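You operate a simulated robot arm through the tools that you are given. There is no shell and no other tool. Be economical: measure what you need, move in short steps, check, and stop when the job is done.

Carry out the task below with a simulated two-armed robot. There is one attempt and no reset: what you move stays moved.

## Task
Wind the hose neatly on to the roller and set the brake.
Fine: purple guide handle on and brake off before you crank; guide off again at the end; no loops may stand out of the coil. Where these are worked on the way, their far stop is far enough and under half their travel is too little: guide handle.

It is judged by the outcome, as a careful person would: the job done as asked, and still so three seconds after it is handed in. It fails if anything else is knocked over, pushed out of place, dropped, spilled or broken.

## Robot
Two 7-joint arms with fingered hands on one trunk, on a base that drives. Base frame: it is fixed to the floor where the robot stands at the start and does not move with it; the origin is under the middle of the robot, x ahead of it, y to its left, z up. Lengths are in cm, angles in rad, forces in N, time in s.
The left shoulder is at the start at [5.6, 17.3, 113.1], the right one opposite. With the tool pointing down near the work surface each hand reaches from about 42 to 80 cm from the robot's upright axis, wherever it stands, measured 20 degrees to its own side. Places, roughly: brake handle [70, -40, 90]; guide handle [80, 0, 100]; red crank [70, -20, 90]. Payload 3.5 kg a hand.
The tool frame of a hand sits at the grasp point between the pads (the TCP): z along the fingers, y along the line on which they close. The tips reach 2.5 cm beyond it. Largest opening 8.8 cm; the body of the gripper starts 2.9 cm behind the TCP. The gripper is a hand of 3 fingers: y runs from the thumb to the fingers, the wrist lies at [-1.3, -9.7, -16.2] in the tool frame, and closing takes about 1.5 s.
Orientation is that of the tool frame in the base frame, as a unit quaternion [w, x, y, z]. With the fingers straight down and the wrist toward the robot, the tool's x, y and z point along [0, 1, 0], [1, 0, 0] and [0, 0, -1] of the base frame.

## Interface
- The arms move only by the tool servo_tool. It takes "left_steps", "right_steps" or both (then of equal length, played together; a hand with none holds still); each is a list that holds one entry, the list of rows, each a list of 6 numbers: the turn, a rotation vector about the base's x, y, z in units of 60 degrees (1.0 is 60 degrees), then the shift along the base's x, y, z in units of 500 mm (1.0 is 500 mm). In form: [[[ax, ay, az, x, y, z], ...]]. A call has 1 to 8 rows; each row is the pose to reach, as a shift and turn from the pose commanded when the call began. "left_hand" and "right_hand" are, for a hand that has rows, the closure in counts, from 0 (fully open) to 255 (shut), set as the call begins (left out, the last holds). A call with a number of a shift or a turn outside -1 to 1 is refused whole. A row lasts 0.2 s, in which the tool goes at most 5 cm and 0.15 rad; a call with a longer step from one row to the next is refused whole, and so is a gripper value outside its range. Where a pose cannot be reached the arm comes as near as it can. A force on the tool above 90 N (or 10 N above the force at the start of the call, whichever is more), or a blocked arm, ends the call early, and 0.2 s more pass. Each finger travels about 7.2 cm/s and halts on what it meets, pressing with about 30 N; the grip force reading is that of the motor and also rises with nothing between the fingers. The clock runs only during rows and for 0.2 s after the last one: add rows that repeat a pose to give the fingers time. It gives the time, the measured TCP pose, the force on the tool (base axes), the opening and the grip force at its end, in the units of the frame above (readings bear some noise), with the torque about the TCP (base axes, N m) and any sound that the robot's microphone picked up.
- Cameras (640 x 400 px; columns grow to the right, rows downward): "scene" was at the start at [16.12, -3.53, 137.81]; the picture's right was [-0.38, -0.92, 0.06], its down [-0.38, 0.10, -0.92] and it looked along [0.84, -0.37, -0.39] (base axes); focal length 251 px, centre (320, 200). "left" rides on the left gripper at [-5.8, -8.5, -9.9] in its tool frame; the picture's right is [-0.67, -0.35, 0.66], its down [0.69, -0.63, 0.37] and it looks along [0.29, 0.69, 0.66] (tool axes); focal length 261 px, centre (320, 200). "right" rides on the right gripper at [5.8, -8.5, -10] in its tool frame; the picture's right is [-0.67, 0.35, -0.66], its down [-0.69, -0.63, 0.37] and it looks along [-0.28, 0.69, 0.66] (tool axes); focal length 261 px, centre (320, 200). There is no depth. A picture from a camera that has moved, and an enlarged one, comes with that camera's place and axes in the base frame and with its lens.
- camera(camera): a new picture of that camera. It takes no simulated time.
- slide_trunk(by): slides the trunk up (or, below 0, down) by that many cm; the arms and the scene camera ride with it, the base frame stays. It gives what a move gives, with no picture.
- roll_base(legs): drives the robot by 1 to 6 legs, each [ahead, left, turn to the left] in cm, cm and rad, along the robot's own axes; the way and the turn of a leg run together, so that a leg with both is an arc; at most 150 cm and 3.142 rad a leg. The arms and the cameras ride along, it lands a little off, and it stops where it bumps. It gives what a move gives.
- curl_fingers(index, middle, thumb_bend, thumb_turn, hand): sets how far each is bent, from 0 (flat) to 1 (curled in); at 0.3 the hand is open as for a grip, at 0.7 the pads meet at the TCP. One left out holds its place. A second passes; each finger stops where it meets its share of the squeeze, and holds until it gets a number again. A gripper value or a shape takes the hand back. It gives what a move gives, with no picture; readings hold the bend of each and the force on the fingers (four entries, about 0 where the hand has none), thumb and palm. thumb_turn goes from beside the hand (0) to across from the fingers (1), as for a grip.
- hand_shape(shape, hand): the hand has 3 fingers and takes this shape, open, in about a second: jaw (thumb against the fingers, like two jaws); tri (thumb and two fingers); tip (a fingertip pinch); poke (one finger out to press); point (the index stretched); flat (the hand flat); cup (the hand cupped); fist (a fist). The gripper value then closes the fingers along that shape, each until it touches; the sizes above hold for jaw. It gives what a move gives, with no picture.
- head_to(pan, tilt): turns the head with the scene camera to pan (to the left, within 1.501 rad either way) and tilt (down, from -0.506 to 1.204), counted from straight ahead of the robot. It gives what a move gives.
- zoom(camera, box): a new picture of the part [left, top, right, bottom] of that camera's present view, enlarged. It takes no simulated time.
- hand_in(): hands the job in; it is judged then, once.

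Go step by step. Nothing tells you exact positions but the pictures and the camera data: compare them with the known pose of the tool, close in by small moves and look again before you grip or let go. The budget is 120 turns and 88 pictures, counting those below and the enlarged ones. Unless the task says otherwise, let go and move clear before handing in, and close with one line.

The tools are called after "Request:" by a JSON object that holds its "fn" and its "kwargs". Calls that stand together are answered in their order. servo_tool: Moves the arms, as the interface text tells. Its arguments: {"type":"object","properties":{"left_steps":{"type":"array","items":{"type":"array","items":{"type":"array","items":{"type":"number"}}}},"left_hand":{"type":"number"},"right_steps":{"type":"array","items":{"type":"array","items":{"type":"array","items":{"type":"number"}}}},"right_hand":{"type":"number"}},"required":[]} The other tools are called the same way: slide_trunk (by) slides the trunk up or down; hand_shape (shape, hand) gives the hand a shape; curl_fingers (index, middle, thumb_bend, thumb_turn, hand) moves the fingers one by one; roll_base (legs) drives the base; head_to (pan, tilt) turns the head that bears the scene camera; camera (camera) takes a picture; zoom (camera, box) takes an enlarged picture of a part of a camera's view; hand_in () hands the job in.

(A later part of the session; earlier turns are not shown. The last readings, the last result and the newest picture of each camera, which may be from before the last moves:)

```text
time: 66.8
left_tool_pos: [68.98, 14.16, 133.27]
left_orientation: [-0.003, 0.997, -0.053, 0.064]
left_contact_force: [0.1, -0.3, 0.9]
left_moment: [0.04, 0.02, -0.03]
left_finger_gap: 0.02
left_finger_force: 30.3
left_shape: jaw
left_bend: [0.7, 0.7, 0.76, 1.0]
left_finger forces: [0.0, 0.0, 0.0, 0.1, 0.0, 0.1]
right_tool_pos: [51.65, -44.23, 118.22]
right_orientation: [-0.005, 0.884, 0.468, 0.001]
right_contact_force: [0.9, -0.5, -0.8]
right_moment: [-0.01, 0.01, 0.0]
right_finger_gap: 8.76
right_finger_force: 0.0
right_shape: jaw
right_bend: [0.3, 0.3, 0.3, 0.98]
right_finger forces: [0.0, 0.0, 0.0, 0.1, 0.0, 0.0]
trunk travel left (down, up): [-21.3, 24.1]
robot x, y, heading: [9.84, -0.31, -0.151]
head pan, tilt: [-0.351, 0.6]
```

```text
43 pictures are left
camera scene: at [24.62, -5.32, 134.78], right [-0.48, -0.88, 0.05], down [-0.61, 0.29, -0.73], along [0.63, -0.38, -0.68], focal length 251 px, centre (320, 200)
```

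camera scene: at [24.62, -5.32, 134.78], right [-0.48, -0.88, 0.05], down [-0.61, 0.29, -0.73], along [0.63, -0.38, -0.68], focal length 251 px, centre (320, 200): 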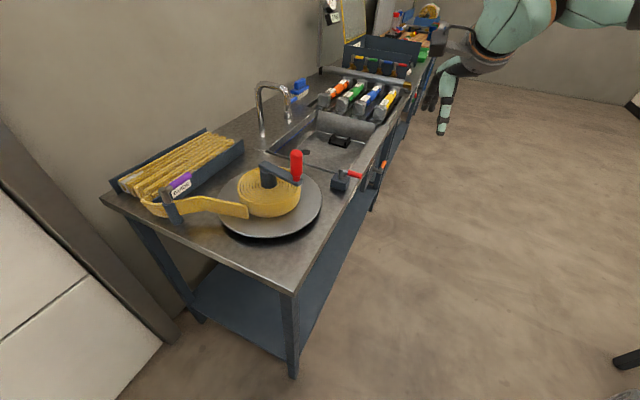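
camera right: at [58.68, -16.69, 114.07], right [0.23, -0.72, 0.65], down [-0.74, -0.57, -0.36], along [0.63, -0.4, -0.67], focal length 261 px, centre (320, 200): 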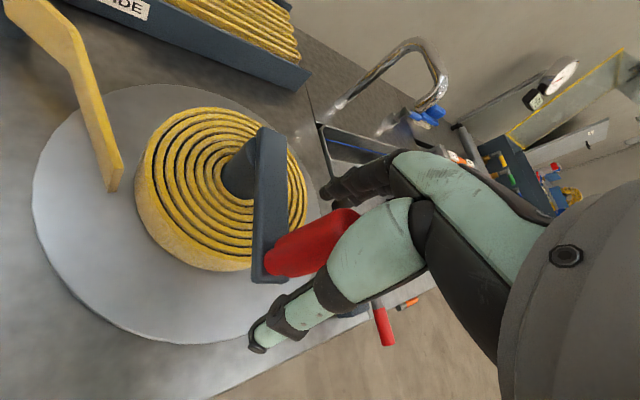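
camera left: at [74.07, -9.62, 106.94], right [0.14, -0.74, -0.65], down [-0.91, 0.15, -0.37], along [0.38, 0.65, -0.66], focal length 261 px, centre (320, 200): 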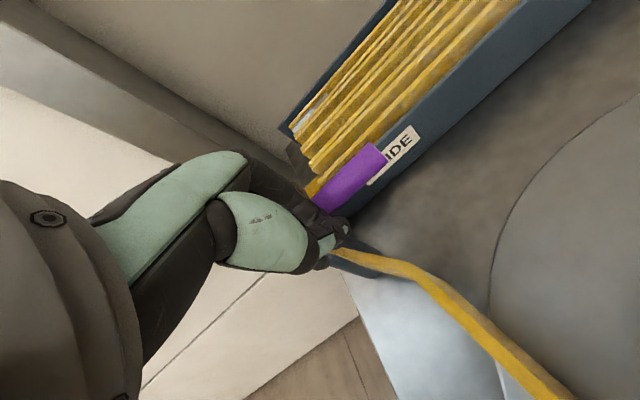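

Next: the right hand above the brake lever, with fingers straddling it.

Request:
{"fn": "servo_tool", "kwargs": {"right_steps": [[[0, 0, -0.05, 0.06, 0, -0.03], [0, 0, -0.1, 0.12, 0, -0.06], [0, 0, -0.15, 0.18, 0, -0.1], [0, 0, -0.2, 0.24, 0, -0.15], [0, 0, -0.25, 0.3, -0.005, -0.2], [0, 0, -0.25, 0.365, -0.009, -0.24], [0, 0, -0.25, 0.365, -0.009, -0.28], [0, 0, -0.25, 0.365, -0.009, -0.28]]], "right_hand": 0}}

Request:
{"fn": "zoom", "kwargs": {"camera": "scene", "box": [300, 110, 460, 210]}}

Request:
{"fn": "camera", "kwargs": {"camera": "right"}}

```text
time: 68.6
left_tool_pos: [69.05, 13.94, 133.22]
left_orientation: [-0.003, 0.997, -0.052, 0.064]
left_contact_force: [-0.1, 0.3, 0.2]
left_moment: [-0.01, 0.01, -0.01]
left_finger_gap: 0.0
left_finger_force: 30.0
left_shape: jaw
left_bend: [0.7, 0.7, 0.76, 1.0]
left_finger forces: [0.0, 0.0, 0.0, 0.0, 0.0, 0.0]
right_tool_pos: [64.06, -45.9, 104.96]
right_orientation: [-0.005, 0.937, 0.349, 0.002]
right_contact_force: [0.0, 0.9, 0.0]
right_moment: [-0.02, 0.0, -0.01]
right_finger_gap: 8.78
right_finger_force: 0.1
right_shape: jaw
right_bend: [0.3, 0.3, 0.3, 0.98]
right_finger forces: [0.1, 0.1, 0.0, 0.0, 0.1, 0.1]
right hand out of reach, approached as far as the arm can: row 5, 6, 7, 8
trunk travel left (down, up): [-21.3, 24.1]
robot x, y, heading: [9.87, -0.15, -0.155]
head pan, tilt: [-0.351, 0.6]
```

```text
4.00 times, centred on (380, 160) of scene
camera zoom: at [24.61, -5.3, 134.79], right [-0.48, -0.88, 0.05], down [-0.61, 0.29, -0.73], along [0.63, -0.38, -0.68], focal length 1004 px, centre (80, 360)
```

zoom: 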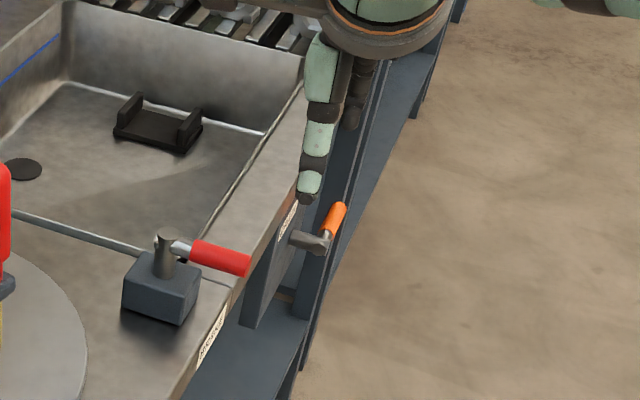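

```text
41 pictures are left
camera right: at [62.78, -35.74, 114.97], right [-0.28, -0.71, 0.65], down [-0.93, 0.03, -0.37], along [0.24, -0.71, -0.67], focal length 261 px, centre (320, 200)
```

right: 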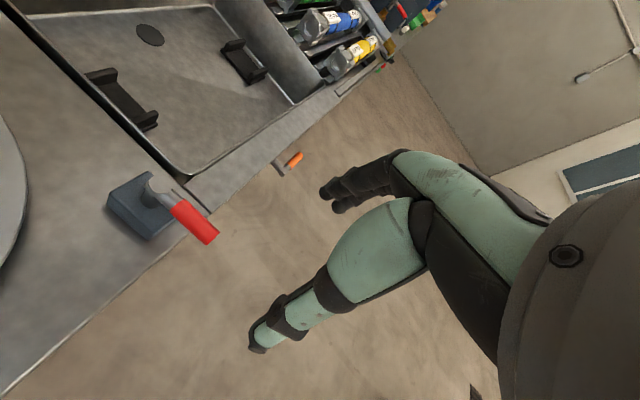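

The reach is too strained from here. I'll raise the hand, straighten the heading and drive to the right, which also gains clearance from the table.

Request:
{"fn": "servo_tool", "kwargs": {"right_steps": [[[0, 0, 0, -0.06, 0, 0.04], [0, 0, 0, -0.12, 0, 0.08], [0, 0, 0, -0.16, 0, 0.14], [0, 0, 0, -0.2, 0, 0.2]]]}}

Request:
{"fn": "roll_base", "kwargs": {"legs": [[0, 0, 0.22], [0, -25, 0]]}}

Request:
{"fn": "camera", "kwargs": {"camera": "scene"}}

```text
time: 69.6
left_tool_pos: [68.86, 14.18, 133.43]
left_orientation: [-0.002, 0.997, -0.052, 0.065]
left_contact_force: [0.9, -0.7, -0.4]
left_moment: [-0.02, -0.03, 0.05]
left_finger_gap: 0.0
left_finger_force: 29.9
left_shape: jaw
left_bend: [0.7, 0.7, 0.76, 1.0]
left_finger forces: [0.1, 0.0, 0.0, 0.1, 0.1, 0.0]
right_tool_pos: [54.15, -45.91, 115.12]
right_orientation: [-0.005, 0.937, 0.348, 0.003]
right_contact_force: [0.2, 0.2, -0.2]
right_moment: [0.0, -0.02, -0.03]
right_finger_gap: 8.78
right_finger_force: 0.0
right_shape: jaw
right_bend: [0.3, 0.3, 0.3, 0.98]
right_finger forces: [0.0, 0.1, 0.1, 0.1, 0.0, 0.1]
trunk travel left (down, up): [-21.3, 24.1]
robot x, y, heading: [9.94, -0.49, -0.15]
head pan, tilt: [-0.351, 0.6]
```

```text
time: 72.2
left_tool_pos: [66.06, 1.83, 133.27]
left_orientation: [-0.01, 0.996, 0.056, 0.063]
left_contact_force: [0.0, 0.4, -0.6]
left_moment: [0.04, -0.01, -0.03]
left_finger_gap: 0.0
left_finger_force: 30.4
left_shape: jaw
left_bend: [0.7, 0.7, 0.76, 1.0]
left_finger forces: [0.1, 0.1, 0.0, 0.1, 0.0, 0.0]
right_tool_pos: [64.75, -59.7, 115.09]
right_orientation: [-0.004, 0.894, 0.449, 0.0]
right_contact_force: [0.0, 0.4, -0.4]
right_moment: [0.0, 0.0, 0.0]
right_finger_gap: 8.78
right_finger_force: 0.0
right_shape: jaw
right_bend: [0.3, 0.3, 0.3, 0.98]
right_finger forces: [0.0, 0.0, 0.0, 0.0, 0.0, 0.0]
trunk travel left (down, up): [-21.3, 24.1]
robot x, y, heading: [11.32, -25.0, 0.064]
head pan, tilt: [-0.351, 0.6]
```

```text
40 pictures are left
camera scene: at [27.04, -26.62, 134.78], right [-0.28, -0.96, 0.05], down [-0.66, 0.15, -0.73], along [0.7, -0.24, -0.68], focal length 251 px, centre (320, 200)
```

scene: 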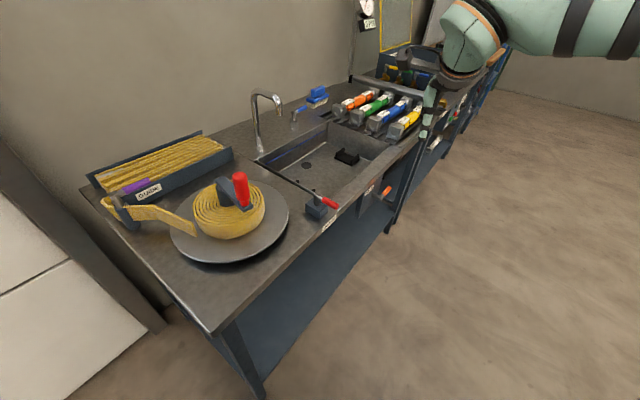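

Request:
{"fn": "servo_tool", "kwargs": {"right_steps": [[[0, 0, 0, 0.02, 0.06, -0.03], [0, 0, 0, 0.04, 0.12, -0.06], [0, 0, -0.05, 0.06, 0.18, -0.1], [0, 0, -0.1, 0.08, 0.24, -0.14], [0, 0, -0.15, 0.1, 0.28, -0.18], [0, 0, -0.2, 0.103, 0.3, -0.22], [0, 0, -0.2, 0.103, 0.3, -0.22]]]}}

Request:
{"fn": "zoom", "kwargs": {"camera": "scene", "box": [260, 140, 420, 240]}}

Request:
{"fn": "camera", "kwargs": {"camera": "right"}}

```text
time: 73.8
left_tool_pos: [66.11, 1.69, 133.32]
left_orientation: [-0.01, 0.996, 0.056, 0.064]
left_contact_force: [-0.6, 0.5, -0.1]
left_moment: [0.03, 0.02, 0.01]
left_finger_gap: 0.03
left_finger_force: 29.5
left_shape: jaw
left_bend: [0.7, 0.7, 0.76, 1.0]
left_finger forces: [0.0, 0.1, 0.1, 0.1, 0.0, 0.0]
right_tool_pos: [67.29, -49.47, 107.41]
right_orientation: [-0.004, 0.922, 0.387, 0.003]
right_contact_force: [0.5, -0.6, -0.3]
right_moment: [0.03, -0.01, 0.03]
right_finger_gap: 8.75
right_finger_force: 0.1
right_shape: jaw
right_bend: [0.3, 0.3, 0.3, 0.98]
right_finger forces: [0.1, 0.1, 0.0, 0.1, 0.0, 0.0]
right hand out of reach, approached as far as the arm can: row 4, 5, 6, 7
trunk travel left (down, up): [-21.3, 24.1]
robot x, y, heading: [11.57, -24.66, 0.067]
head pan, tilt: [-0.351, 0.6]
```

```text
4.00 times, centred on (340, 190) of scene
camera zoom: at [27.02, -26.71, 134.79], right [-0.28, -0.96, 0.05], down [-0.66, 0.15, -0.73], along [0.7, -0.24, -0.68], focal length 1004 px, centre (240, 240)
```

zoom: 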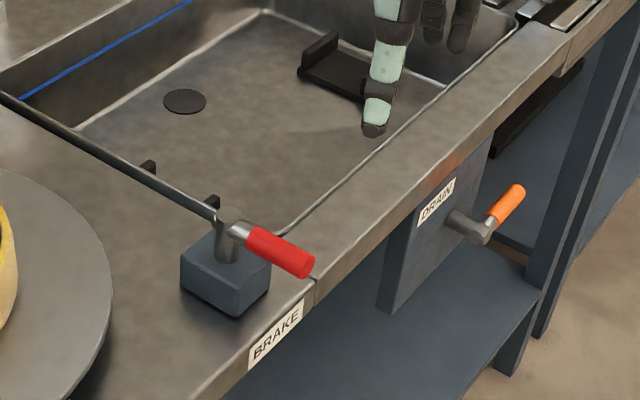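

```text
38 pictures are left
camera right: at [65.07, -39.46, 117.48], right [-0.22, -0.73, 0.65], down [-0.93, -0.04, -0.37], along [0.3, -0.68, -0.67], focal length 261 px, centre (320, 200)
```

right: 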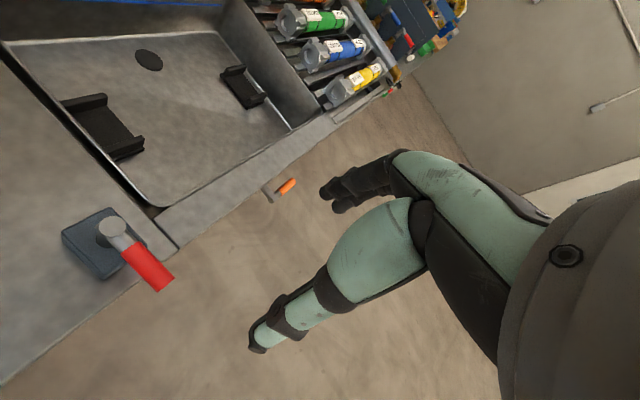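

A wrist yaw near 0 suits this area better. I'll rotate back and move over the lever, where the thumb and fingers can still straddle it obliquely.

Request:
{"fn": "servo_tool", "kwargs": {"right_steps": [[[0, 0, 0.12, 0, 0, 0], [0, 0, 0.24, 0, 0, 0], [0, 0, 0.36, 0.01, 0.02, 0], [0, 0, 0.48, 0.02, 0.04, 0], [0, 0, 0.6, 0.035, 0.07, 0], [0, 0, 0.6, 0.05, 0.096, 0], [0, 0, 0.6, 0.05, 0.096, -0.04], [0, 0, 0.6, 0.05, 0.096, -0.06]]]}}

Request:
{"fn": "zoom", "kwargs": {"camera": "scene", "box": [260, 140, 420, 240]}}

Request:
{"fn": "camera", "kwargs": {"camera": "right"}}

```text
time: 75.6
left_tool_pos: [66.22, 1.75, 133.26]
left_orientation: [-0.009, 0.996, 0.056, 0.064]
left_contact_force: [-0.1, -0.5, 0.0]
left_moment: [0.04, 0.01, 0.01]
left_finger_gap: 0.0
left_finger_force: 30.0
left_shape: jaw
left_bend: [0.7, 0.7, 0.76, 1.0]
left_finger forces: [0.1, 0.0, 0.0, 0.1, 0.1, 0.0]
right_tool_pos: [69.58, -44.94, 104.24]
right_orientation: [-0.006, 0.757, 0.653, 0.001]
right_contact_force: [0.3, -0.8, -0.6]
right_moment: [0.01, 0.01, 0.0]
right_finger_gap: 8.77
right_finger_force: 0.0
right_shape: jaw
right_bend: [0.3, 0.3, 0.3, 0.98]
right_finger forces: [0.1, 0.1, 0.0, 0.0, 0.0, 0.1]
trunk travel left (down, up): [-21.3, 24.1]
robot x, y, heading: [11.4, -24.63, 0.059]
head pan, tilt: [-0.351, 0.6]
```

```text
4.00 times, centred on (340, 190) of scene
camera zoom: at [27.05, -26.73, 134.78], right [-0.28, -0.96, 0.05], down [-0.66, 0.15, -0.73], along [0.7, -0.24, -0.68], focal length 1004 px, centre (240, 240)
```

zoom: 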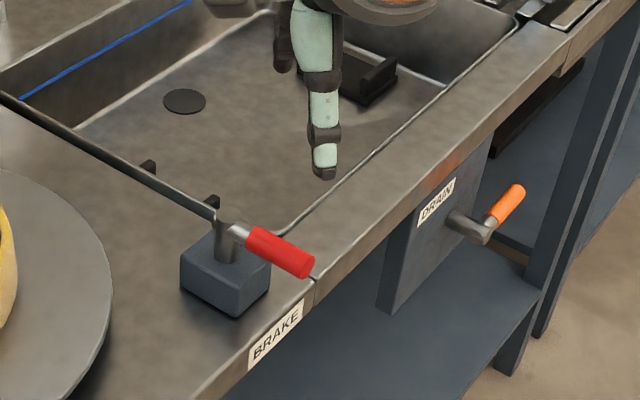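

```text
36 pictures are left
camera right: at [61.98, -37.9, 114.34], right [0.25, -0.72, 0.65], down [-0.72, -0.58, -0.37], along [0.64, -0.38, -0.67], focal length 261 px, centre (320, 200)
```

right: 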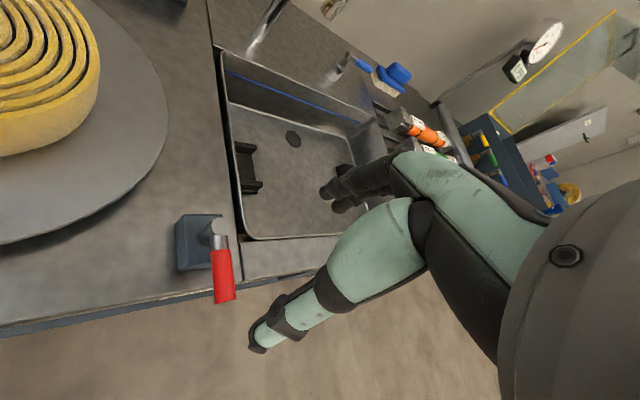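

The lever midpoint is about [70,-44.2,91.5] and the hand is right above it. I'll lower it to straddle the lever and close partly.

Request:
{"fn": "servo_tool", "kwargs": {"right_steps": [[[0, 0, 0, 0.004, 0.008, -0.08], [0, 0, 0, 0.004, 0.008, -0.16], [0, 0, 0, 0.004, 0.008, -0.21], [0, 0, 0, 0.004, 0.008, -0.24], [0, 0, 0, 0.004, 0.008, -0.244]]], "right_hand": 0}}

Request:
{"fn": "servo_tool", "kwargs": {"right_steps": [[[0, 0, 0, 0, 0, 0], [0, 0, 0, 0, 0, 0], [0, 0, 0, 0, 0, 0], [0, 0, 0, 0, 0, 0], [0, 0, 0, 0, 0, 0], [0, 0, 0, 0, 0, 0]]], "right_hand": 130}}

Request:
{"fn": "zoom", "kwargs": {"camera": "scene", "box": [260, 140, 420, 240]}}

```text
time: 76.8
left_tool_pos: [66.14, 1.74, 133.31]
left_orientation: [-0.009, 0.996, 0.055, 0.064]
left_contact_force: [0.0, 0.5, -0.4]
left_moment: [-0.01, 0.01, -0.01]
left_finger_gap: 0.02
left_finger_force: 29.4
left_shape: jaw
left_bend: [0.7, 0.7, 0.76, 1.0]
left_finger forces: [0.0, 0.1, 0.0, 0.0, 0.0, 0.0]
right_tool_pos: [67.02, -47.19, 94.59]
right_orientation: [-0.006, 0.757, 0.653, 0.001]
right_contact_force: [0.0, 0.0, 0.0]
right_moment: [-0.02, -0.01, -0.02]
right_finger_gap: 8.77
right_finger_force: 0.0
right_shape: jaw
right_bend: [0.3, 0.3, 0.3, 0.98]
right_finger forces: [0.0, 0.0, 0.1, 0.0, 0.0, 0.0]
right hand out of reach, approached as far as the arm can: row 1, 2, 3, 4, 5
trunk travel left (down, up): [-21.3, 24.1]
robot x, y, heading: [11.8, -24.55, 0.062]
head pan, tilt: [-0.351, 0.6]
```

```text
time: 78.2
left_tool_pos: [66.09, 1.81, 133.13]
left_orientation: [-0.009, 0.996, 0.056, 0.063]
left_contact_force: [0.0, -0.4, -0.1]
left_moment: [0.01, -0.01, -0.03]
left_finger_gap: 0.01
left_finger_force: 29.7
left_shape: jaw
left_bend: [0.7, 0.7, 0.76, 1.0]
left_finger forces: [0.0, 0.1, 0.0, 0.0, 0.1, 0.1]
right_tool_pos: [67.13, -47.07, 94.51]
right_orientation: [-0.005, 0.758, 0.653, 0.001]
right_contact_force: [1.2, -0.2, -0.8]
right_moment: [0.0, 0.0, -0.03]
right_finger_gap: 4.38
right_finger_force: 0.0
right_shape: jaw
right_bend: [0.74, 0.45, 0.69, 1.0]
right_finger forces: [0.1, 0.0, 0.0, 0.1, 0.0, 0.1]
trunk travel left (down, up): [-21.3, 24.1]
robot x, y, heading: [11.24, -24.76, 0.062]
head pan, tilt: [-0.351, 0.6]
```

```text
4.00 times, centred on (340, 190) of scene
camera zoom: at [27.04, -26.72, 134.78], right [-0.28, -0.96, 0.05], down [-0.66, 0.15, -0.73], along [0.7, -0.24, -0.68], focal length 1004 px, centre (240, 240)
```

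zoom: 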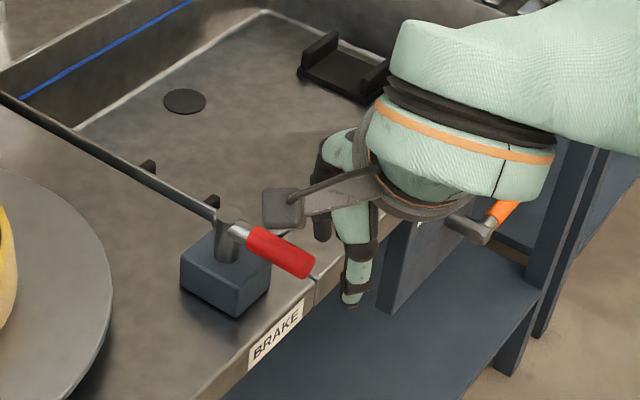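

Low heights are the issue for this arm branch. Lowering the trunk should help, so I'll raise the hand, then slide the trunk down 12 cm.

Request:
{"fn": "servo_tool", "kwargs": {"right_steps": [[[0, 0, 0, 0, 0, 0.08], [0, 0, 0, 0.02, 0.02, 0.16], [0, 0, 0, 0.04, 0.03, 0.24], [0, 0, 0, 0.05, 0.04, 0.32], [0, 0, 0, 0.05, 0.04, 0.37]]], "right_hand": 0}}

Request:
{"fn": "slide_trunk", "kwargs": {"by": -12}}

Request:
{"fn": "servo_tool", "kwargs": {"right_steps": [[[0, 0, 0, 0, 0, 0], [0, 0, 0, 0, 0, 0]]]}}

```text
time: 79.4
left_tool_pos: [66.26, 1.82, 133.35]
left_orientation: [-0.01, 0.996, 0.056, 0.064]
left_contact_force: [0.3, -0.4, -0.8]
left_moment: [-0.03, -0.02, 0.02]
left_finger_gap: 0.02
left_finger_force: 29.4
left_shape: jaw
left_bend: [0.7, 0.7, 0.76, 1.0]
left_finger forces: [0.0, 0.0, 0.0, 0.0, 0.0, 0.1]
right_tool_pos: [69.39, -45.28, 113.03]
right_orientation: [-0.006, 0.757, 0.654, 0.001]
right_contact_force: [0.0, 0.2, 0.0]
right_moment: [0.02, -0.02, -0.01]
right_finger_gap: 8.75
right_finger_force: 0.0
right_shape: jaw
right_bend: [0.3, 0.3, 0.3, 0.98]
right_finger forces: [0.0, 0.0, 0.1, 0.0, 0.1, 0.0]
trunk travel left (down, up): [-21.3, 24.1]
robot x, y, heading: [11.4, -24.6, 0.061]
head pan, tilt: [-0.351, 0.6]
```

```text
time: 80.9
left_tool_pos: [73.96, 2.32, 110.05]
left_orientation: [-0.009, 0.998, 0.055, -0.026]
left_contact_force: [0.3, -0.5, -0.5]
left_moment: [-0.01, -0.05, 0.03]
left_finger_gap: 0.0
left_finger_force: 30.2
left_shape: jaw
left_bend: [0.7, 0.7, 0.76, 1.0]
left_finger forces: [0.0, 0.0, 0.1, 0.0, 0.0, 0.0]
right_tool_pos: [69.59, -45.21, 101.09]
right_orientation: [-0.005, 0.757, 0.653, 0.002]
right_contact_force: [-0.3, 0.6, 0.3]
right_moment: [0.02, 0.01, -0.03]
right_finger_gap: 8.77
right_finger_force: 0.1
right_shape: jaw
right_bend: [0.3, 0.3, 0.3, 0.98]
right_finger forces: [0.1, 0.1, 0.0, 0.0, 0.1, 0.0]
trunk travel left (down, up): [-9.3, 36.1]
robot x, y, heading: [11.66, -24.67, 0.069]
head pan, tilt: [-0.351, 0.6]
```

```text
time: 81.5
left_tool_pos: [73.95, 2.48, 109.9]
left_orientation: [-0.009, 0.998, 0.055, -0.026]
left_contact_force: [-0.3, 0.0, -0.1]
left_moment: [0.01, -0.01, 0.03]
left_finger_gap: 0.02
left_finger_force: 29.9
left_shape: jaw
left_bend: [0.7, 0.7, 0.76, 1.0]
left_finger forces: [0.0, 0.1, 0.1, 0.0, 0.0, 0.0]
right_tool_pos: [69.48, -45.28, 101.0]
right_orientation: [-0.007, 0.757, 0.653, 0.0]
right_contact_force: [-0.1, 0.1, 0.0]
right_moment: [0.03, -0.01, 0.02]
right_finger_gap: 8.77
right_finger_force: 0.0
right_shape: jaw
right_bend: [0.3, 0.3, 0.3, 0.98]
right_finger forces: [0.0, 0.1, 0.0, 0.1, 0.0, 0.0]
trunk travel left (down, up): [-9.3, 36.1]
robot x, y, heading: [11.87, -24.68, 0.058]
head pan, tilt: [-0.351, 0.6]
```

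Request:
{"fn": "servo_tool", "kwargs": {"right_steps": [[[0, 0, 0, 0.006, 0.013, -0.06], [0, 0, 0, 0.006, 0.013, -0.12], [0, 0, 0, 0.006, 0.013, -0.16], [0, 0, 0, 0.006, 0.013, -0.184], [0, 0, 0, 0.006, 0.013, -0.184]]], "left_steps": [[[0, 0, 0, -0.02, 0.04, 0.06], [0, 0, 0, -0.04, 0.08, 0.12], [0, 0, 0, -0.06, 0.12, 0.18], [0, 0, 0, -0.08, 0.16, 0.24], [0, 0, 0, -0.1, 0.2, 0.28]]]}}

Request:
{"fn": "camera", "kwargs": {"camera": "scene"}}

Request:
{"fn": "camera", "kwargs": {"camera": "right"}}

```text
time: 82.7
left_tool_pos: [69.7, 7.71, 119.74]
left_orientation: [0.034, 0.991, 0.123, 0.029]
left_contact_force: [-1.1, -0.1, -0.7]
left_moment: [-0.04, -0.05, 0.01]
left_finger_gap: 0.01
left_finger_force: 29.9
left_shape: jaw
left_bend: [0.7, 0.7, 0.76, 1.0]
left_finger forces: [0.1, 0.0, 0.0, 0.1, 0.0, 0.0]
left hand out of reach, approached as far as the arm can: row 1, 2, 3, 4, 5
right_tool_pos: [69.46, -44.44, 92.08]
right_orientation: [-0.004, 0.757, 0.653, 0.002]
right_contact_force: [-0.8, 0.0, -0.4]
right_moment: [-0.02, -0.03, -0.05]
right_finger_gap: 8.8
right_finger_force: 0.1
right_shape: jaw
right_bend: [0.3, 0.3, 0.3, 0.98]
right_finger forces: [0.1, 0.1, 0.0, 0.0, 0.1, 0.0]
trunk travel left (down, up): [-9.3, 36.1]
robot x, y, heading: [11.31, -24.15, 0.066]
head pan, tilt: [-0.351, 0.6]
```

```text
34 pictures are left
camera scene: at [35.69, -26.03, 118.58], right [-0.26, -0.96, 0.11], down [-0.78, 0.14, -0.6], along [0.56, -0.25, -0.79], focal length 251 px, centre (320, 200)
```

scene: 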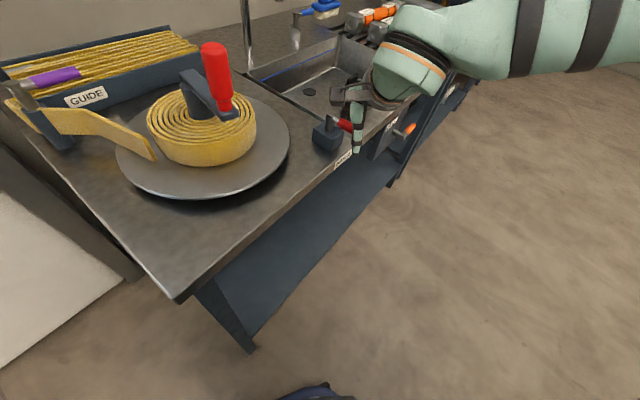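

```text
33 pictures are left
camera right: at [61.86, -37.61, 102.13], right [0.25, -0.72, 0.65], down [-0.72, -0.58, -0.37], along [0.64, -0.38, -0.66], focal length 261 px, centre (320, 200)
```

right: 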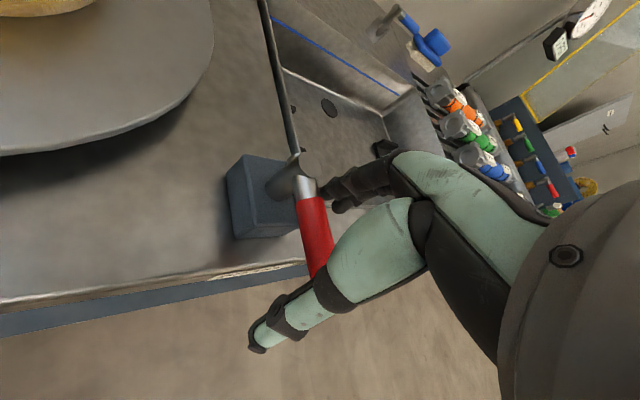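

Request:
{"fn": "zoom", "kwargs": {"camera": "scene", "box": [290, 70, 450, 170]}}

```text
4.00 times, centred on (370, 120) of scene
camera zoom: at [35.69, -26.03, 118.58], right [-0.26, -0.96, 0.11], down [-0.78, 0.14, -0.6], along [0.56, -0.25, -0.79], focal length 1004 px, centre (120, 520)
```

zoom: 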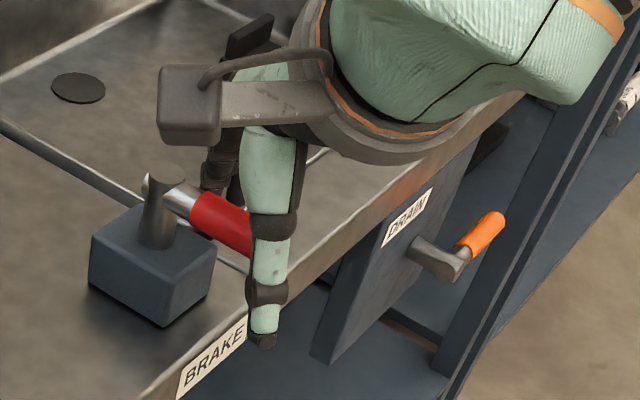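

The lever passes between thumb and fingers. I'll shift slightly toward the pivot and close.

Request:
{"fn": "servo_tool", "kwargs": {"right_steps": [[[0, 0, 0, 0.01, 0.009, 0], [0, 0, 0, 0.01, 0.009, 0], [0, 0, 0, 0.01, 0.009, 0], [0, 0, 0, 0.01, 0.009, 0], [0, 0, 0, 0.01, 0.009, 0], [0, 0, 0, 0.01, 0.009, 0], [0, 0, 0, 0.01, 0.009, 0], [0, 0, 0, 0.01, 0.009, 0]]], "right_hand": 220}}

Request:
{"fn": "zoom", "kwargs": {"camera": "scene", "box": [290, 70, 450, 170]}}

```text
time: 84.5
left_tool_pos: [70.13, 7.64, 119.35]
left_orientation: [0.033, 0.992, 0.123, 0.025]
left_contact_force: [0.4, -0.5, 0.3]
left_moment: [0.0, -0.03, 0.02]
left_finger_gap: 0.01
left_finger_force: 29.8
left_shape: jaw
left_bend: [0.7, 0.7, 0.76, 1.0]
left_finger forces: [0.0, 0.1, 0.0, 0.1, 0.0, 0.1]
right_tool_pos: [70.42, -44.21, 91.73]
right_orientation: [-0.005, 0.757, 0.653, 0.001]
right_contact_force: [-1.3, 0.3, -0.6]
right_moment: [-0.01, 0.0, -0.02]
right_finger_gap: 1.27
right_finger_force: 0.1
right_shape: jaw
right_bend: [0.73, 0.62, 0.73, 1.0]
right_finger forces: [0.2, 0.0, 0.0, 0.0, 1.0, 0.1]
trunk travel left (down, up): [-9.3, 36.1]
robot x, y, heading: [11.75, -24.68, 0.068]
head pan, tilt: [-0.351, 0.6]
```

```text
4.00 times, centred on (370, 120) of scene
camera zoom: at [36.19, -26.12, 118.39], right [-0.26, -0.96, 0.12], down [-0.79, 0.14, -0.6], along [0.56, -0.25, -0.79], focal length 1004 px, centre (120, 520)
```

zoom: 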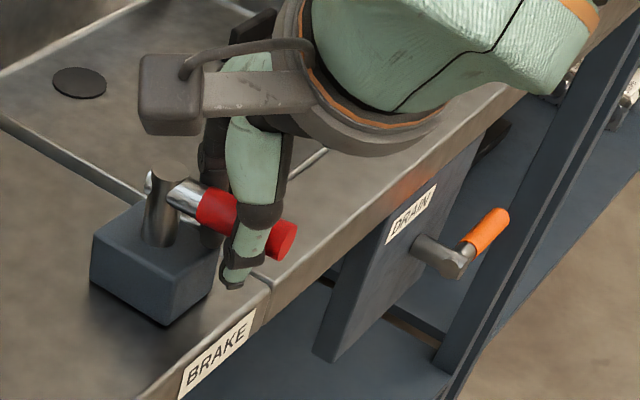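

The lever is caged. I'll try pushing it counter-clockwise first.

Request:
{"fn": "servo_tool", "kwargs": {"right_steps": [[[0, 0, 0.05, 0.009, -0.009, 0], [0, 0, 0.12, 0.02, -0.018, 0], [0, 0, 0.2, 0.032, -0.026, 0], [0, 0, 0.2, 0.032, -0.026, 0]]]}}

Request:
{"fn": "zoom", "kwargs": {"camera": "scene", "box": [290, 70, 450, 170]}}

```text
time: 85.5
left_tool_pos: [70.11, 7.58, 119.17]
left_orientation: [0.033, 0.992, 0.122, 0.026]
left_contact_force: [-0.7, -0.7, -0.5]
left_moment: [0.0, 0.01, 0.0]
left_finger_gap: 0.0
left_finger_force: 29.7
left_shape: jaw
left_bend: [0.7, 0.7, 0.76, 1.0]
left_finger forces: [0.1, 0.1, 0.1, 0.0, 0.0, 0.0]
right_tool_pos: [72.0, -45.4, 91.67]
right_orientation: [-0.004, 0.685, 0.729, 0.0]
right_contact_force: [-0.8, 0.0, -0.5]
right_moment: [0.06, -0.01, -0.02]
right_finger_gap: 1.28
right_finger_force: 0.1
right_shape: jaw
right_bend: [0.73, 0.62, 0.73, 1.0]
right_finger forces: [0.1, 0.0, 0.0, 0.0, 1.5, 0.0]
trunk travel left (down, up): [-9.3, 36.1]
robot x, y, heading: [11.5, -24.75, 0.063]
head pan, tilt: [-0.351, 0.6]
```

```text
4.00 times, centred on (370, 120) of scene
camera zoom: at [36.18, -26.12, 118.39], right [-0.26, -0.96, 0.12], down [-0.79, 0.14, -0.6], along [0.56, -0.25, -0.79], focal length 1004 px, centre (120, 520)
```

zoom: 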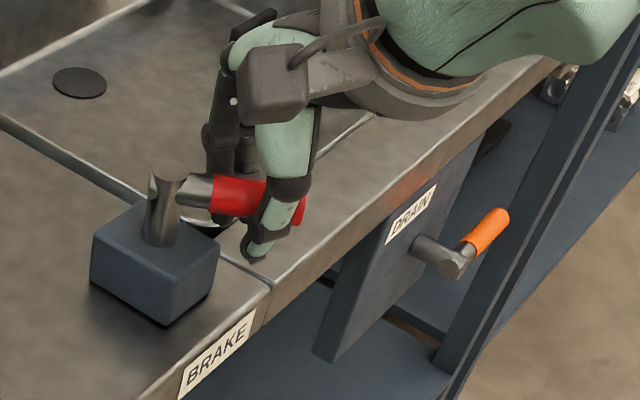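

It turns counter-clockwise. I'll keep following the arc to the stop.

Request:
{"fn": "servo_tool", "kwargs": {"right_steps": [[[0, 0, 0.06, 0.016, -0.004, 0], [0, 0, 0.12, 0.033, -0.004, 0], [0, 0, 0.18, 0.049, 0.0, 0], [0, 0, 0.24, 0.064, 0.006, 0], [0, 0, 0.3, 0.077, 0.015, 0], [0, 0, 0.3, 0.077, 0.015, 0]]]}}

Request:
{"fn": "zoom", "kwargs": {"camera": "scene", "box": [290, 70, 450, 170]}}

```text
time: 86.9
left_tool_pos: [70.22, 7.56, 119.25]
left_orientation: [0.032, 0.992, 0.123, 0.025]
left_contact_force: [0.2, 0.0, 0.2]
left_moment: [0.02, 0.01, 0.02]
left_finger_gap: 0.01
left_finger_force: 29.9
left_shape: jaw
left_bend: [0.7, 0.7, 0.76, 1.0]
left_finger forces: [0.0, 0.0, 0.0, 0.0, 0.0, 0.0]
right_tool_pos: [75.8, -44.71, 91.74]
right_orientation: [-0.005, 0.562, 0.827, 0.0]
right_contact_force: [-0.3, -3.9, 0.3]
right_moment: [0.02, -0.01, 0.05]
right_finger_gap: 1.28
right_finger_force: 0.0
right_shape: jaw
right_bend: [0.73, 0.62, 0.72, 1.0]
right_finger forces: [0.0, 0.1, 0.0, 0.0, 2.4, 0.1]
trunk travel left (down, up): [-9.3, 36.1]
robot x, y, heading: [11.2, -25.1, 0.062]
head pan, tilt: [-0.351, 0.6]
```

```text
4.00 times, centred on (370, 120) of scene
camera zoom: at [36.17, -26.18, 118.4], right [-0.26, -0.96, 0.11], down [-0.79, 0.14, -0.6], along [0.56, -0.25, -0.79], focal length 1004 px, centre (120, 520)
```

zoom: 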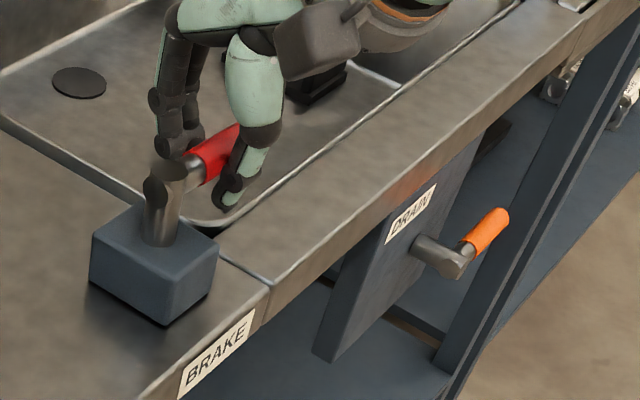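

Request:
{"fn": "servo_tool", "kwargs": {"right_steps": [[[0, 0, 0.05, 0.011, 0.012, 0], [0, 0, 0.1, 0.019, 0.026, 0], [0, 0, 0.1, 0.019, 0.026, 0]]]}}

```text
time: 87.7
left_tool_pos: [70.12, 7.64, 119.31]
left_orientation: [0.033, 0.992, 0.122, 0.026]
left_contact_force: [0.0, -0.8, 0.4]
left_moment: [-0.01, 0.01, -0.03]
left_finger_gap: 0.02
left_finger_force: 30.2
left_shape: jaw
left_bend: [0.7, 0.7, 0.76, 1.0]
left_finger forces: [0.0, 0.1, 0.1, 0.0, 0.0, 0.1]
right_tool_pos: [75.23, -43.56, 91.11]
right_orientation: [-0.011, 0.531, 0.847, -0.002]
right_contact_force: [-0.7, -1.1, -1.6]
right_moment: [0.02, -0.03, 0.02]
right_finger_gap: 1.25
right_finger_force: 0.2
right_shape: jaw
right_bend: [0.73, 0.62, 0.73, 1.0]
right_finger forces: [0.1, 0.0, 0.0, 0.0, 1.8, 0.0]
right hand out of reach, approached as far as the arm can: row 1, 2, 3
trunk travel left (down, up): [-9.3, 36.1]
robot x, y, heading: [11.91, -24.43, 0.063]
head pan, tilt: [-0.351, 0.6]
```

The brake lever has turned about 90°. I'll release, lift clear, and drive back left for the crank.

Request:
{"fn": "servo_tool", "kwargs": {"right_steps": [[[0, 0, 0, 0, 0, 0], [0, 0, 0, 0, 0, 0], [0, 0, 0, 0, 0, 0], [0, 0, 0, 0, 0, 0.06], [0, 0, -0.06, 0, 0, 0.14], [0, 0, -0.15, -0.02, 0, 0.22], [0, 0, -0.25, -0.04, -0.02, 0.3], [0, 0, -0.35, -0.08, -0.04, 0.38]]], "right_hand": 0}}

Request:
{"fn": "servo_tool", "kwargs": {"right_steps": [[[0, 0, -0.1, -0.05, -0.02, 0.06], [0, 0, -0.2, -0.1, -0.03, 0.12], [0, 0, -0.2, -0.14, -0.03, 0.16]]]}}

Request:
{"fn": "roll_base", "kwargs": {"legs": [[0, 20, 0], [0, 0, 0.2]]}}

Request:
{"fn": "camera", "kwargs": {"camera": "scene"}}

```text
time: 89.5
left_tool_pos: [69.91, 7.73, 119.41]
left_orientation: [0.034, 0.991, 0.123, 0.027]
left_contact_force: [0.0, 0.0, 0.9]
left_moment: [0.01, -0.04, 0.0]
left_finger_gap: 0.0
left_finger_force: 29.6
left_shape: jaw
left_bend: [0.7, 0.7, 0.76, 1.0]
left_finger forces: [0.0, 0.0, 0.0, 0.0, 0.1, 0.0]
right_tool_pos: [71.07, -45.42, 110.32]
right_orientation: [-0.004, 0.667, 0.745, 0.001]
right_contact_force: [0.5, 0.2, -0.7]
right_moment: [-0.02, 0.01, 0.01]
right_finger_gap: 8.78
right_finger_force: 0.1
right_shape: jaw
right_bend: [0.3, 0.3, 0.3, 0.98]
right_finger forces: [0.0, 0.0, 0.0, 0.1, 0.1, 0.0]
right hand out of reach, approached as far as the arm can: row 4, 5
trunk travel left (down, up): [-9.3, 36.1]
robot x, y, heading: [11.14, -24.88, 0.067]
head pan, tilt: [-0.351, 0.6]
```

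```text
time: 90.3
left_tool_pos: [69.99, 7.51, 119.34]
left_orientation: [0.033, 0.991, 0.124, 0.026]
left_contact_force: [0.7, 0.0, -0.9]
left_moment: [0.0, 0.0, 0.01]
left_finger_gap: 0.03
left_finger_force: 29.5
left_shape: jaw
left_bend: [0.7, 0.7, 0.76, 1.0]
left_finger forces: [0.1, 0.0, 0.0, 0.0, 0.1, 0.0]
right_tool_pos: [64.32, -47.05, 118.12]
right_orientation: [-0.005, 0.74, 0.672, 0.001]
right_contact_force: [-0.1, -0.2, -0.5]
right_moment: [0.0, -0.02, 0.0]
right_finger_gap: 8.8
right_finger_force: 0.0
right_shape: jaw
right_bend: [0.3, 0.3, 0.3, 0.98]
right_finger forces: [0.0, 0.0, 0.0, 0.0, 0.1, 0.1]
trunk travel left (down, up): [-9.3, 36.1]
robot x, y, heading: [11.64, -24.95, 0.067]
head pan, tilt: [-0.351, 0.6]
```

```text
time: 92.7
left_tool_pos: [61.41, 38.52, 119.21]
left_orientation: [0.031, 0.974, 0.221, 0.029]
left_contact_force: [-0.2, 0.6, 0.1]
left_moment: [0.02, -0.01, -0.02]
left_finger_gap: 0.0
left_finger_force: 30.2
left_shape: jaw
left_bend: [0.7, 0.7, 0.76, 1.0]
left_finger forces: [0.0, 0.0, 0.1, 0.0, 0.0, 0.0]
right_tool_pos: [66.38, -16.09, 118.17]
right_orientation: [-0.005, 0.67, 0.742, 0.0]
right_contact_force: [0.8, 0.0, -0.3]
right_moment: [-0.01, 0.0, 0.01]
right_finger_gap: 8.77
right_finger_force: 0.0
right_shape: jaw
right_bend: [0.3, 0.3, 0.3, 0.98]
right_finger forces: [0.0, 0.0, 0.1, 0.0, 0.1, 0.0]
trunk travel left (down, up): [-9.3, 36.1]
robot x, y, heading: [10.32, -4.8, 0.259]
head pan, tilt: [-0.351, 0.6]
```

```text
28 pictures are left
camera scene: at [34.75, -1.16, 118.39], right [-0.07, -0.99, 0.12], down [-0.8, -0.01, -0.6], along [0.6, -0.13, -0.79], focal length 251 px, centre (320, 200)
```

scene: 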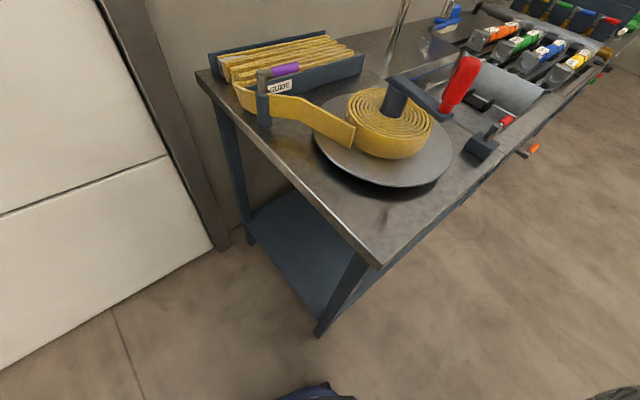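

Next I'll move over the knob and lower the hand onto it.

Request:
{"fn": "servo_tool", "kwargs": {"right_steps": [[[0, 0, 0, -0.003, -0.05, 0], [0, 0, 0, -0.006, -0.1, 0], [0, 0, 0, -0.006, -0.142, 0], [0, 0, 0, -0.006, -0.142, -0.06], [0, 0, 0, -0.006, -0.142, -0.14], [0, 0, 0, -0.006, -0.142, -0.22], [0, 0, 0, -0.006, -0.142, -0.28], [0, 0, 0, -0.006, -0.142, -0.28]]], "right_hand": 0}}

Request:
{"fn": "zoom", "kwargs": {"camera": "scene", "box": [380, 30, 540, 130]}}

```text
time: 94.5
left_tool_pos: [61.33, 38.47, 119.22]
left_orientation: [0.03, 0.975, 0.22, 0.028]
left_contact_force: [0.0, -0.2, -0.2]
left_moment: [-0.03, -0.01, 0.07]
left_finger_gap: 0.02
left_finger_force: 30.2
left_shape: jaw
left_bend: [0.7, 0.7, 0.76, 1.0]
left_finger forces: [0.1, 0.0, 0.1, 0.0, 0.0, 0.2]
right_tool_pos: [66.03, -23.45, 104.12]
right_orientation: [-0.005, 0.67, 0.742, 0.0]
right_contact_force: [0.0, -1.2, 0.4]
right_moment: [-0.01, -0.03, 0.0]
right_finger_gap: 8.78
right_finger_force: 0.1
right_shape: jaw
right_bend: [0.3, 0.3, 0.3, 0.98]
right_finger forces: [0.0, 0.1, 0.0, 0.1, 0.1, 0.0]
right hand out of reach, approached as far as the arm can: row 3
trunk travel left (down, up): [-9.3, 36.1]
robot x, y, heading: [10.33, -4.61, 0.265]
head pan, tilt: [-0.351, 0.6]
```

```text
4.00 times, centred on (460, 80) of scene
camera zoom: at [34.73, -1.17, 118.4], right [-0.07, -0.99, 0.12], down [-0.8, -0.01, -0.6], along [0.6, -0.13, -0.79], focal length 1004 px, centre (-240, 680)
```

zoom: 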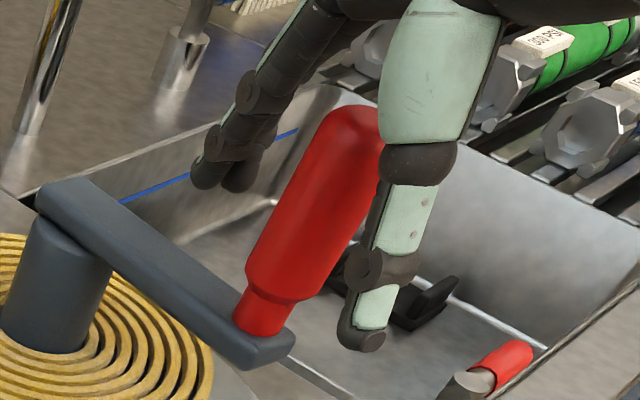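

The TCP lines up with the knob axis. Closing.

Request:
{"fn": "servo_tool", "kwargs": {"right_steps": [[[0, 0, 0, 0, 0, 0], [0, 0, 0, 0, 0, 0], [0, 0, 0, 0, 0, 0], [0, 0, 0, 0, 0, 0], [0, 0, 0, 0, 0, 0], [0, 0, 0, 0, 0, 0], [0, 0, 0, 0, 0, 0], [0, 0, 0, 0, 0, 0]]], "right_hand": 255}}

```text
time: 96.3
left_tool_pos: [61.41, 38.56, 119.22]
left_orientation: [0.03, 0.975, 0.22, 0.027]
left_contact_force: [0.7, 0.3, -0.3]
left_moment: [-0.02, 0.02, -0.01]
left_finger_gap: 0.01
left_finger_force: 30.5
left_shape: jaw
left_bend: [0.7, 0.7, 0.76, 1.0]
left_finger forces: [0.0, 0.1, 0.0, 0.0, 0.0, 0.1]
right_tool_pos: [66.14, -23.33, 103.99]
right_orientation: [-0.006, 0.67, 0.742, 0.0]
right_contact_force: [7.1, 2.7, 1.3]
right_moment: [0.01, -0.2, 0.07]
right_finger_gap: 1.39
right_finger_force: 29.9
right_shape: jaw
right_bend: [0.73, 0.55, 0.8, 1.0]
right_finger forces: [0.0, 11.3, 0.0, 0.0, 0.0, 0.0]
trunk travel left (down, up): [-9.3, 36.1]
robot x, y, heading: [10.29, -4.55, 0.266]
head pan, tilt: [-0.351, 0.6]
```

Request:
{"fn": "zoom", "kwargs": {"camera": "scene", "box": [380, 30, 540, 130]}}

```text
4.00 times, centred on (460, 80) of scene
camera zoom: at [34.88, -1.12, 118.36], right [-0.07, -0.99, 0.12], down [-0.8, -0.01, -0.6], along [0.59, -0.13, -0.79], focal length 1004 px, centre (-240, 680)
```

zoom: 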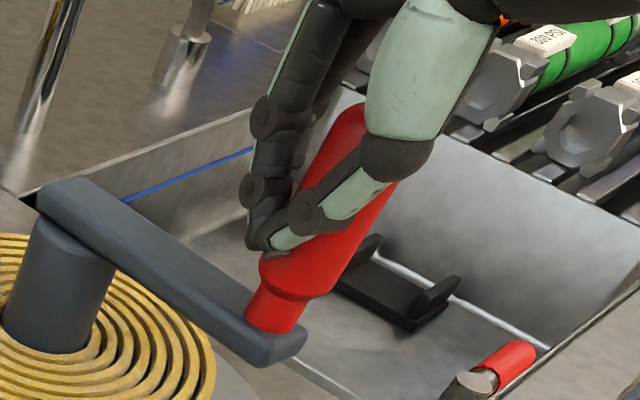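

The crank gave way slightly, so the brake is off. The knob sits a bit to -y of my fingers, so I'll reopen, shift and close again.

Request:
{"fn": "servo_tool", "kwargs": {"right_steps": [[[0, 0, 0, 0, 0, 0], [0, 0, 0, 0, 0, 0], [0, 0, 0, 0, 0, 0], [0, 0, 0, 0, 0, 0], [0, 0, 0, 0.004, -0.015, 0], [0, 0, 0, 0.008, -0.026, 0], [0, 0, 0, 0.008, -0.026, 0]]], "right_hand": 0}}

Request:
{"fn": "servo_tool", "kwargs": {"right_steps": [[[0, 0, 0, 0, 0, 0], [0, 0, 0, 0, 0, 0], [0, 0, 0, 0, 0, 0], [0, 0, 0, 0, 0, 0], [0, 0, 0, 0, 0, 0], [0, 0, 0, 0, 0, 0], [0, 0, 0, 0, 0, 0], [0, 0, 0, 0, 0, 0]]], "right_hand": 255}}

Request:
{"fn": "zoom", "kwargs": {"camera": "scene", "box": [380, 30, 540, 130]}}

```text
time: 97.9
left_tool_pos: [61.31, 38.51, 119.24]
left_orientation: [0.031, 0.974, 0.222, 0.028]
left_contact_force: [-0.5, -0.7, 0.2]
left_moment: [0.0, -0.01, -0.02]
left_finger_gap: 0.02
left_finger_force: 29.7
left_shape: jaw
left_bend: [0.7, 0.7, 0.76, 1.0]
left_finger forces: [0.0, 0.0, 0.0, 0.0, 0.0, 0.0]
right_tool_pos: [66.42, -24.61, 104.08]
right_orientation: [-0.005, 0.67, 0.743, 0.0]
right_contact_force: [0.3, -0.5, 0.3]
right_moment: [-0.01, -0.02, 0.01]
right_finger_gap: 8.74
right_finger_force: 0.0
right_shape: jaw
right_bend: [0.3, 0.3, 0.3, 0.98]
right_finger forces: [0.0, 0.0, 0.0, 0.0, 0.0, 0.0]
trunk travel left (down, up): [-9.3, 36.1]
robot x, y, heading: [10.26, -4.51, 0.261]
head pan, tilt: [-0.351, 0.6]
```

```text
time: 99.7
left_tool_pos: [61.4, 38.57, 119.2]
left_orientation: [0.031, 0.974, 0.221, 0.028]
left_contact_force: [0.3, 0.5, -1.2]
left_moment: [-0.01, 0.02, -0.01]
left_finger_gap: 0.01
left_finger_force: 29.8
left_shape: jaw
left_bend: [0.7, 0.7, 0.76, 1.0]
left_finger forces: [0.0, 0.0, 0.0, 0.0, 0.1, 0.0]
right_tool_pos: [66.46, -24.69, 104.07]
right_orientation: [-0.006, 0.67, 0.742, 0.001]
right_contact_force: [-0.5, 1.1, -3.2]
right_moment: [0.03, 0.01, 0.01]
right_finger_gap: 2.02
right_finger_force: 29.8
right_shape: jaw
right_bend: [0.74, 0.58, 0.74, 1.0]
right_finger forces: [16.9, 9.2, 0.1, 0.1, 26.9, 0.1]
trunk travel left (down, up): [-9.3, 36.1]
robot x, y, heading: [10.43, -4.75, 0.259]
head pan, tilt: [-0.351, 0.6]
```

```text
4.00 times, centred on (460, 80) of scene
camera zoom: at [34.76, -1.19, 118.39], right [-0.07, -0.99, 0.12], down [-0.8, -0.01, -0.6], along [0.6, -0.13, -0.79], focal length 1004 px, centre (-240, 680)
```

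zoom: 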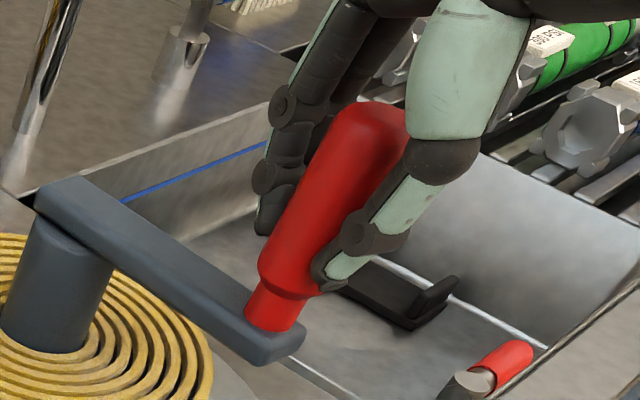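

Firm three-point grip. I'll begin cranking counter-clockwise, 60° first as a test.

Request:
{"fn": "servo_tool", "kwargs": {"right_steps": [[[0, 0, 0, 0.022, -0.0195, 0], [0, 0, 0, 0.0444, -0.0388, 0], [0, 0, 0, 0.072, -0.0505, 0], [0, 0, 0, 0.0996, -0.0598, 0], [0, 0, 0, 0.129, -0.062, 0], [0, 0, 0, 0.1586, -0.061, 0]]]}}

Request:
{"fn": "camera", "kwargs": {"camera": "scene"}}

```text
time: 101.1
left_tool_pos: [61.31, 38.5, 119.26]
left_orientation: [0.031, 0.974, 0.221, 0.027]
left_contact_force: [-0.6, 0.5, -0.2]
left_moment: [-0.04, -0.05, -0.01]
left_finger_gap: 0.01
left_finger_force: 30.4
left_shape: jaw
left_bend: [0.7, 0.7, 0.76, 1.0]
left_finger forces: [0.1, 0.0, 0.0, 0.0, 0.0, 0.1]
right_tool_pos: [74.51, -27.69, 104.13]
right_orientation: [-0.005, 0.67, 0.743, 0.001]
right_contact_force: [1.3, 0.2, 0.3]
right_moment: [-0.02, 0.01, 0.05]
right_finger_gap: 1.4
right_finger_force: 30.0
right_shape: jaw
right_bend: [0.76, 0.74, 0.82, 1.0]
right_finger forces: [0.0, 0.0, 0.2, 0.0, 0.0, 0.0]
trunk travel left (down, up): [-9.3, 36.1]
robot x, y, heading: [10.5, -4.41, 0.263]
head pan, tilt: [-0.351, 0.6]
```

```text
24 pictures are left
camera scene: at [34.76, -1.19, 118.4], right [-0.07, -0.99, 0.12], down [-0.8, -0.01, -0.6], along [0.6, -0.13, -0.79], focal length 251 px, centre (320, 200)
```

scene: 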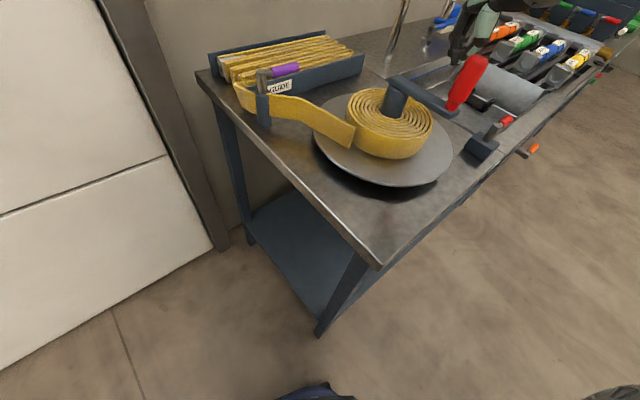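

The knob slid out of the pinch. Instead I'll push it from behind with the closed fingers, following the circle. First: up and over to the trailing side of the knob.

Request:
{"fn": "servo_tool", "kwargs": {"right_steps": [[[0, 0, 0, 0, 0, 0.085], [0, 0, 0, 0, 0, 0.17], [0, 0, 0, -0.06, 0.05, 0.17], [0, 0, 0, -0.13, 0.1, 0.17], [0, 0, 0, -0.196, 0.138, 0.17], [0, 0, 0, -0.196, 0.138, 0.1], [0, 0, 0, -0.196, 0.138, 0.03], [0, 0, 0, -0.196, 0.138, -0.006]]], "right_hand": 255}}

Request:
{"fn": "zoom", "kwargs": {"camera": "scene", "box": [320, 30, 520, 155]}}

```text
time: 102.9
left_tool_pos: [61.37, 38.51, 119.28]
left_orientation: [0.03, 0.975, 0.22, 0.028]
left_contact_force: [-0.3, 0.0, 0.8]
left_moment: [0.01, 0.0, 0.01]
left_finger_gap: 0.0
left_finger_force: 30.1
left_shape: jaw
left_bend: [0.7, 0.7, 0.76, 1.0]
left_finger forces: [0.0, 0.1, 0.0, 0.1, 0.1, 0.0]
right_tool_pos: [64.6, -20.69, 103.9]
right_orientation: [-0.006, 0.67, 0.742, 0.0]
right_contact_force: [-1.3, -0.5, 1.1]
right_moment: [-0.03, -0.01, 0.02]
right_finger_gap: 1.38
right_finger_force: 29.8
right_shape: jaw
right_bend: [0.76, 0.74, 0.82, 1.0]
right_finger forces: [0.1, 0.1, 0.0, 0.0, 0.0, 0.0]
right hand out of reach, approached as far as the arm can: row 2
trunk travel left (down, up): [-9.3, 36.1]
robot x, y, heading: [10.43, -4.88, 0.261]
head pan, tilt: [-0.351, 0.6]
```

```text
3.20 times, centred on (420, 92) of scene
camera zoom: at [34.74, -1.2, 118.39], right [-0.07, -0.99, 0.12], down [-0.8, -0.01, -0.6], along [0.6, -0.13, -0.79], focal length 803 px, centre (0, 544)
```

zoom: 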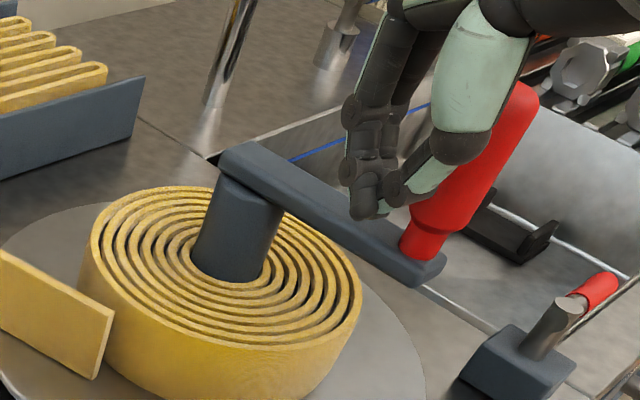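

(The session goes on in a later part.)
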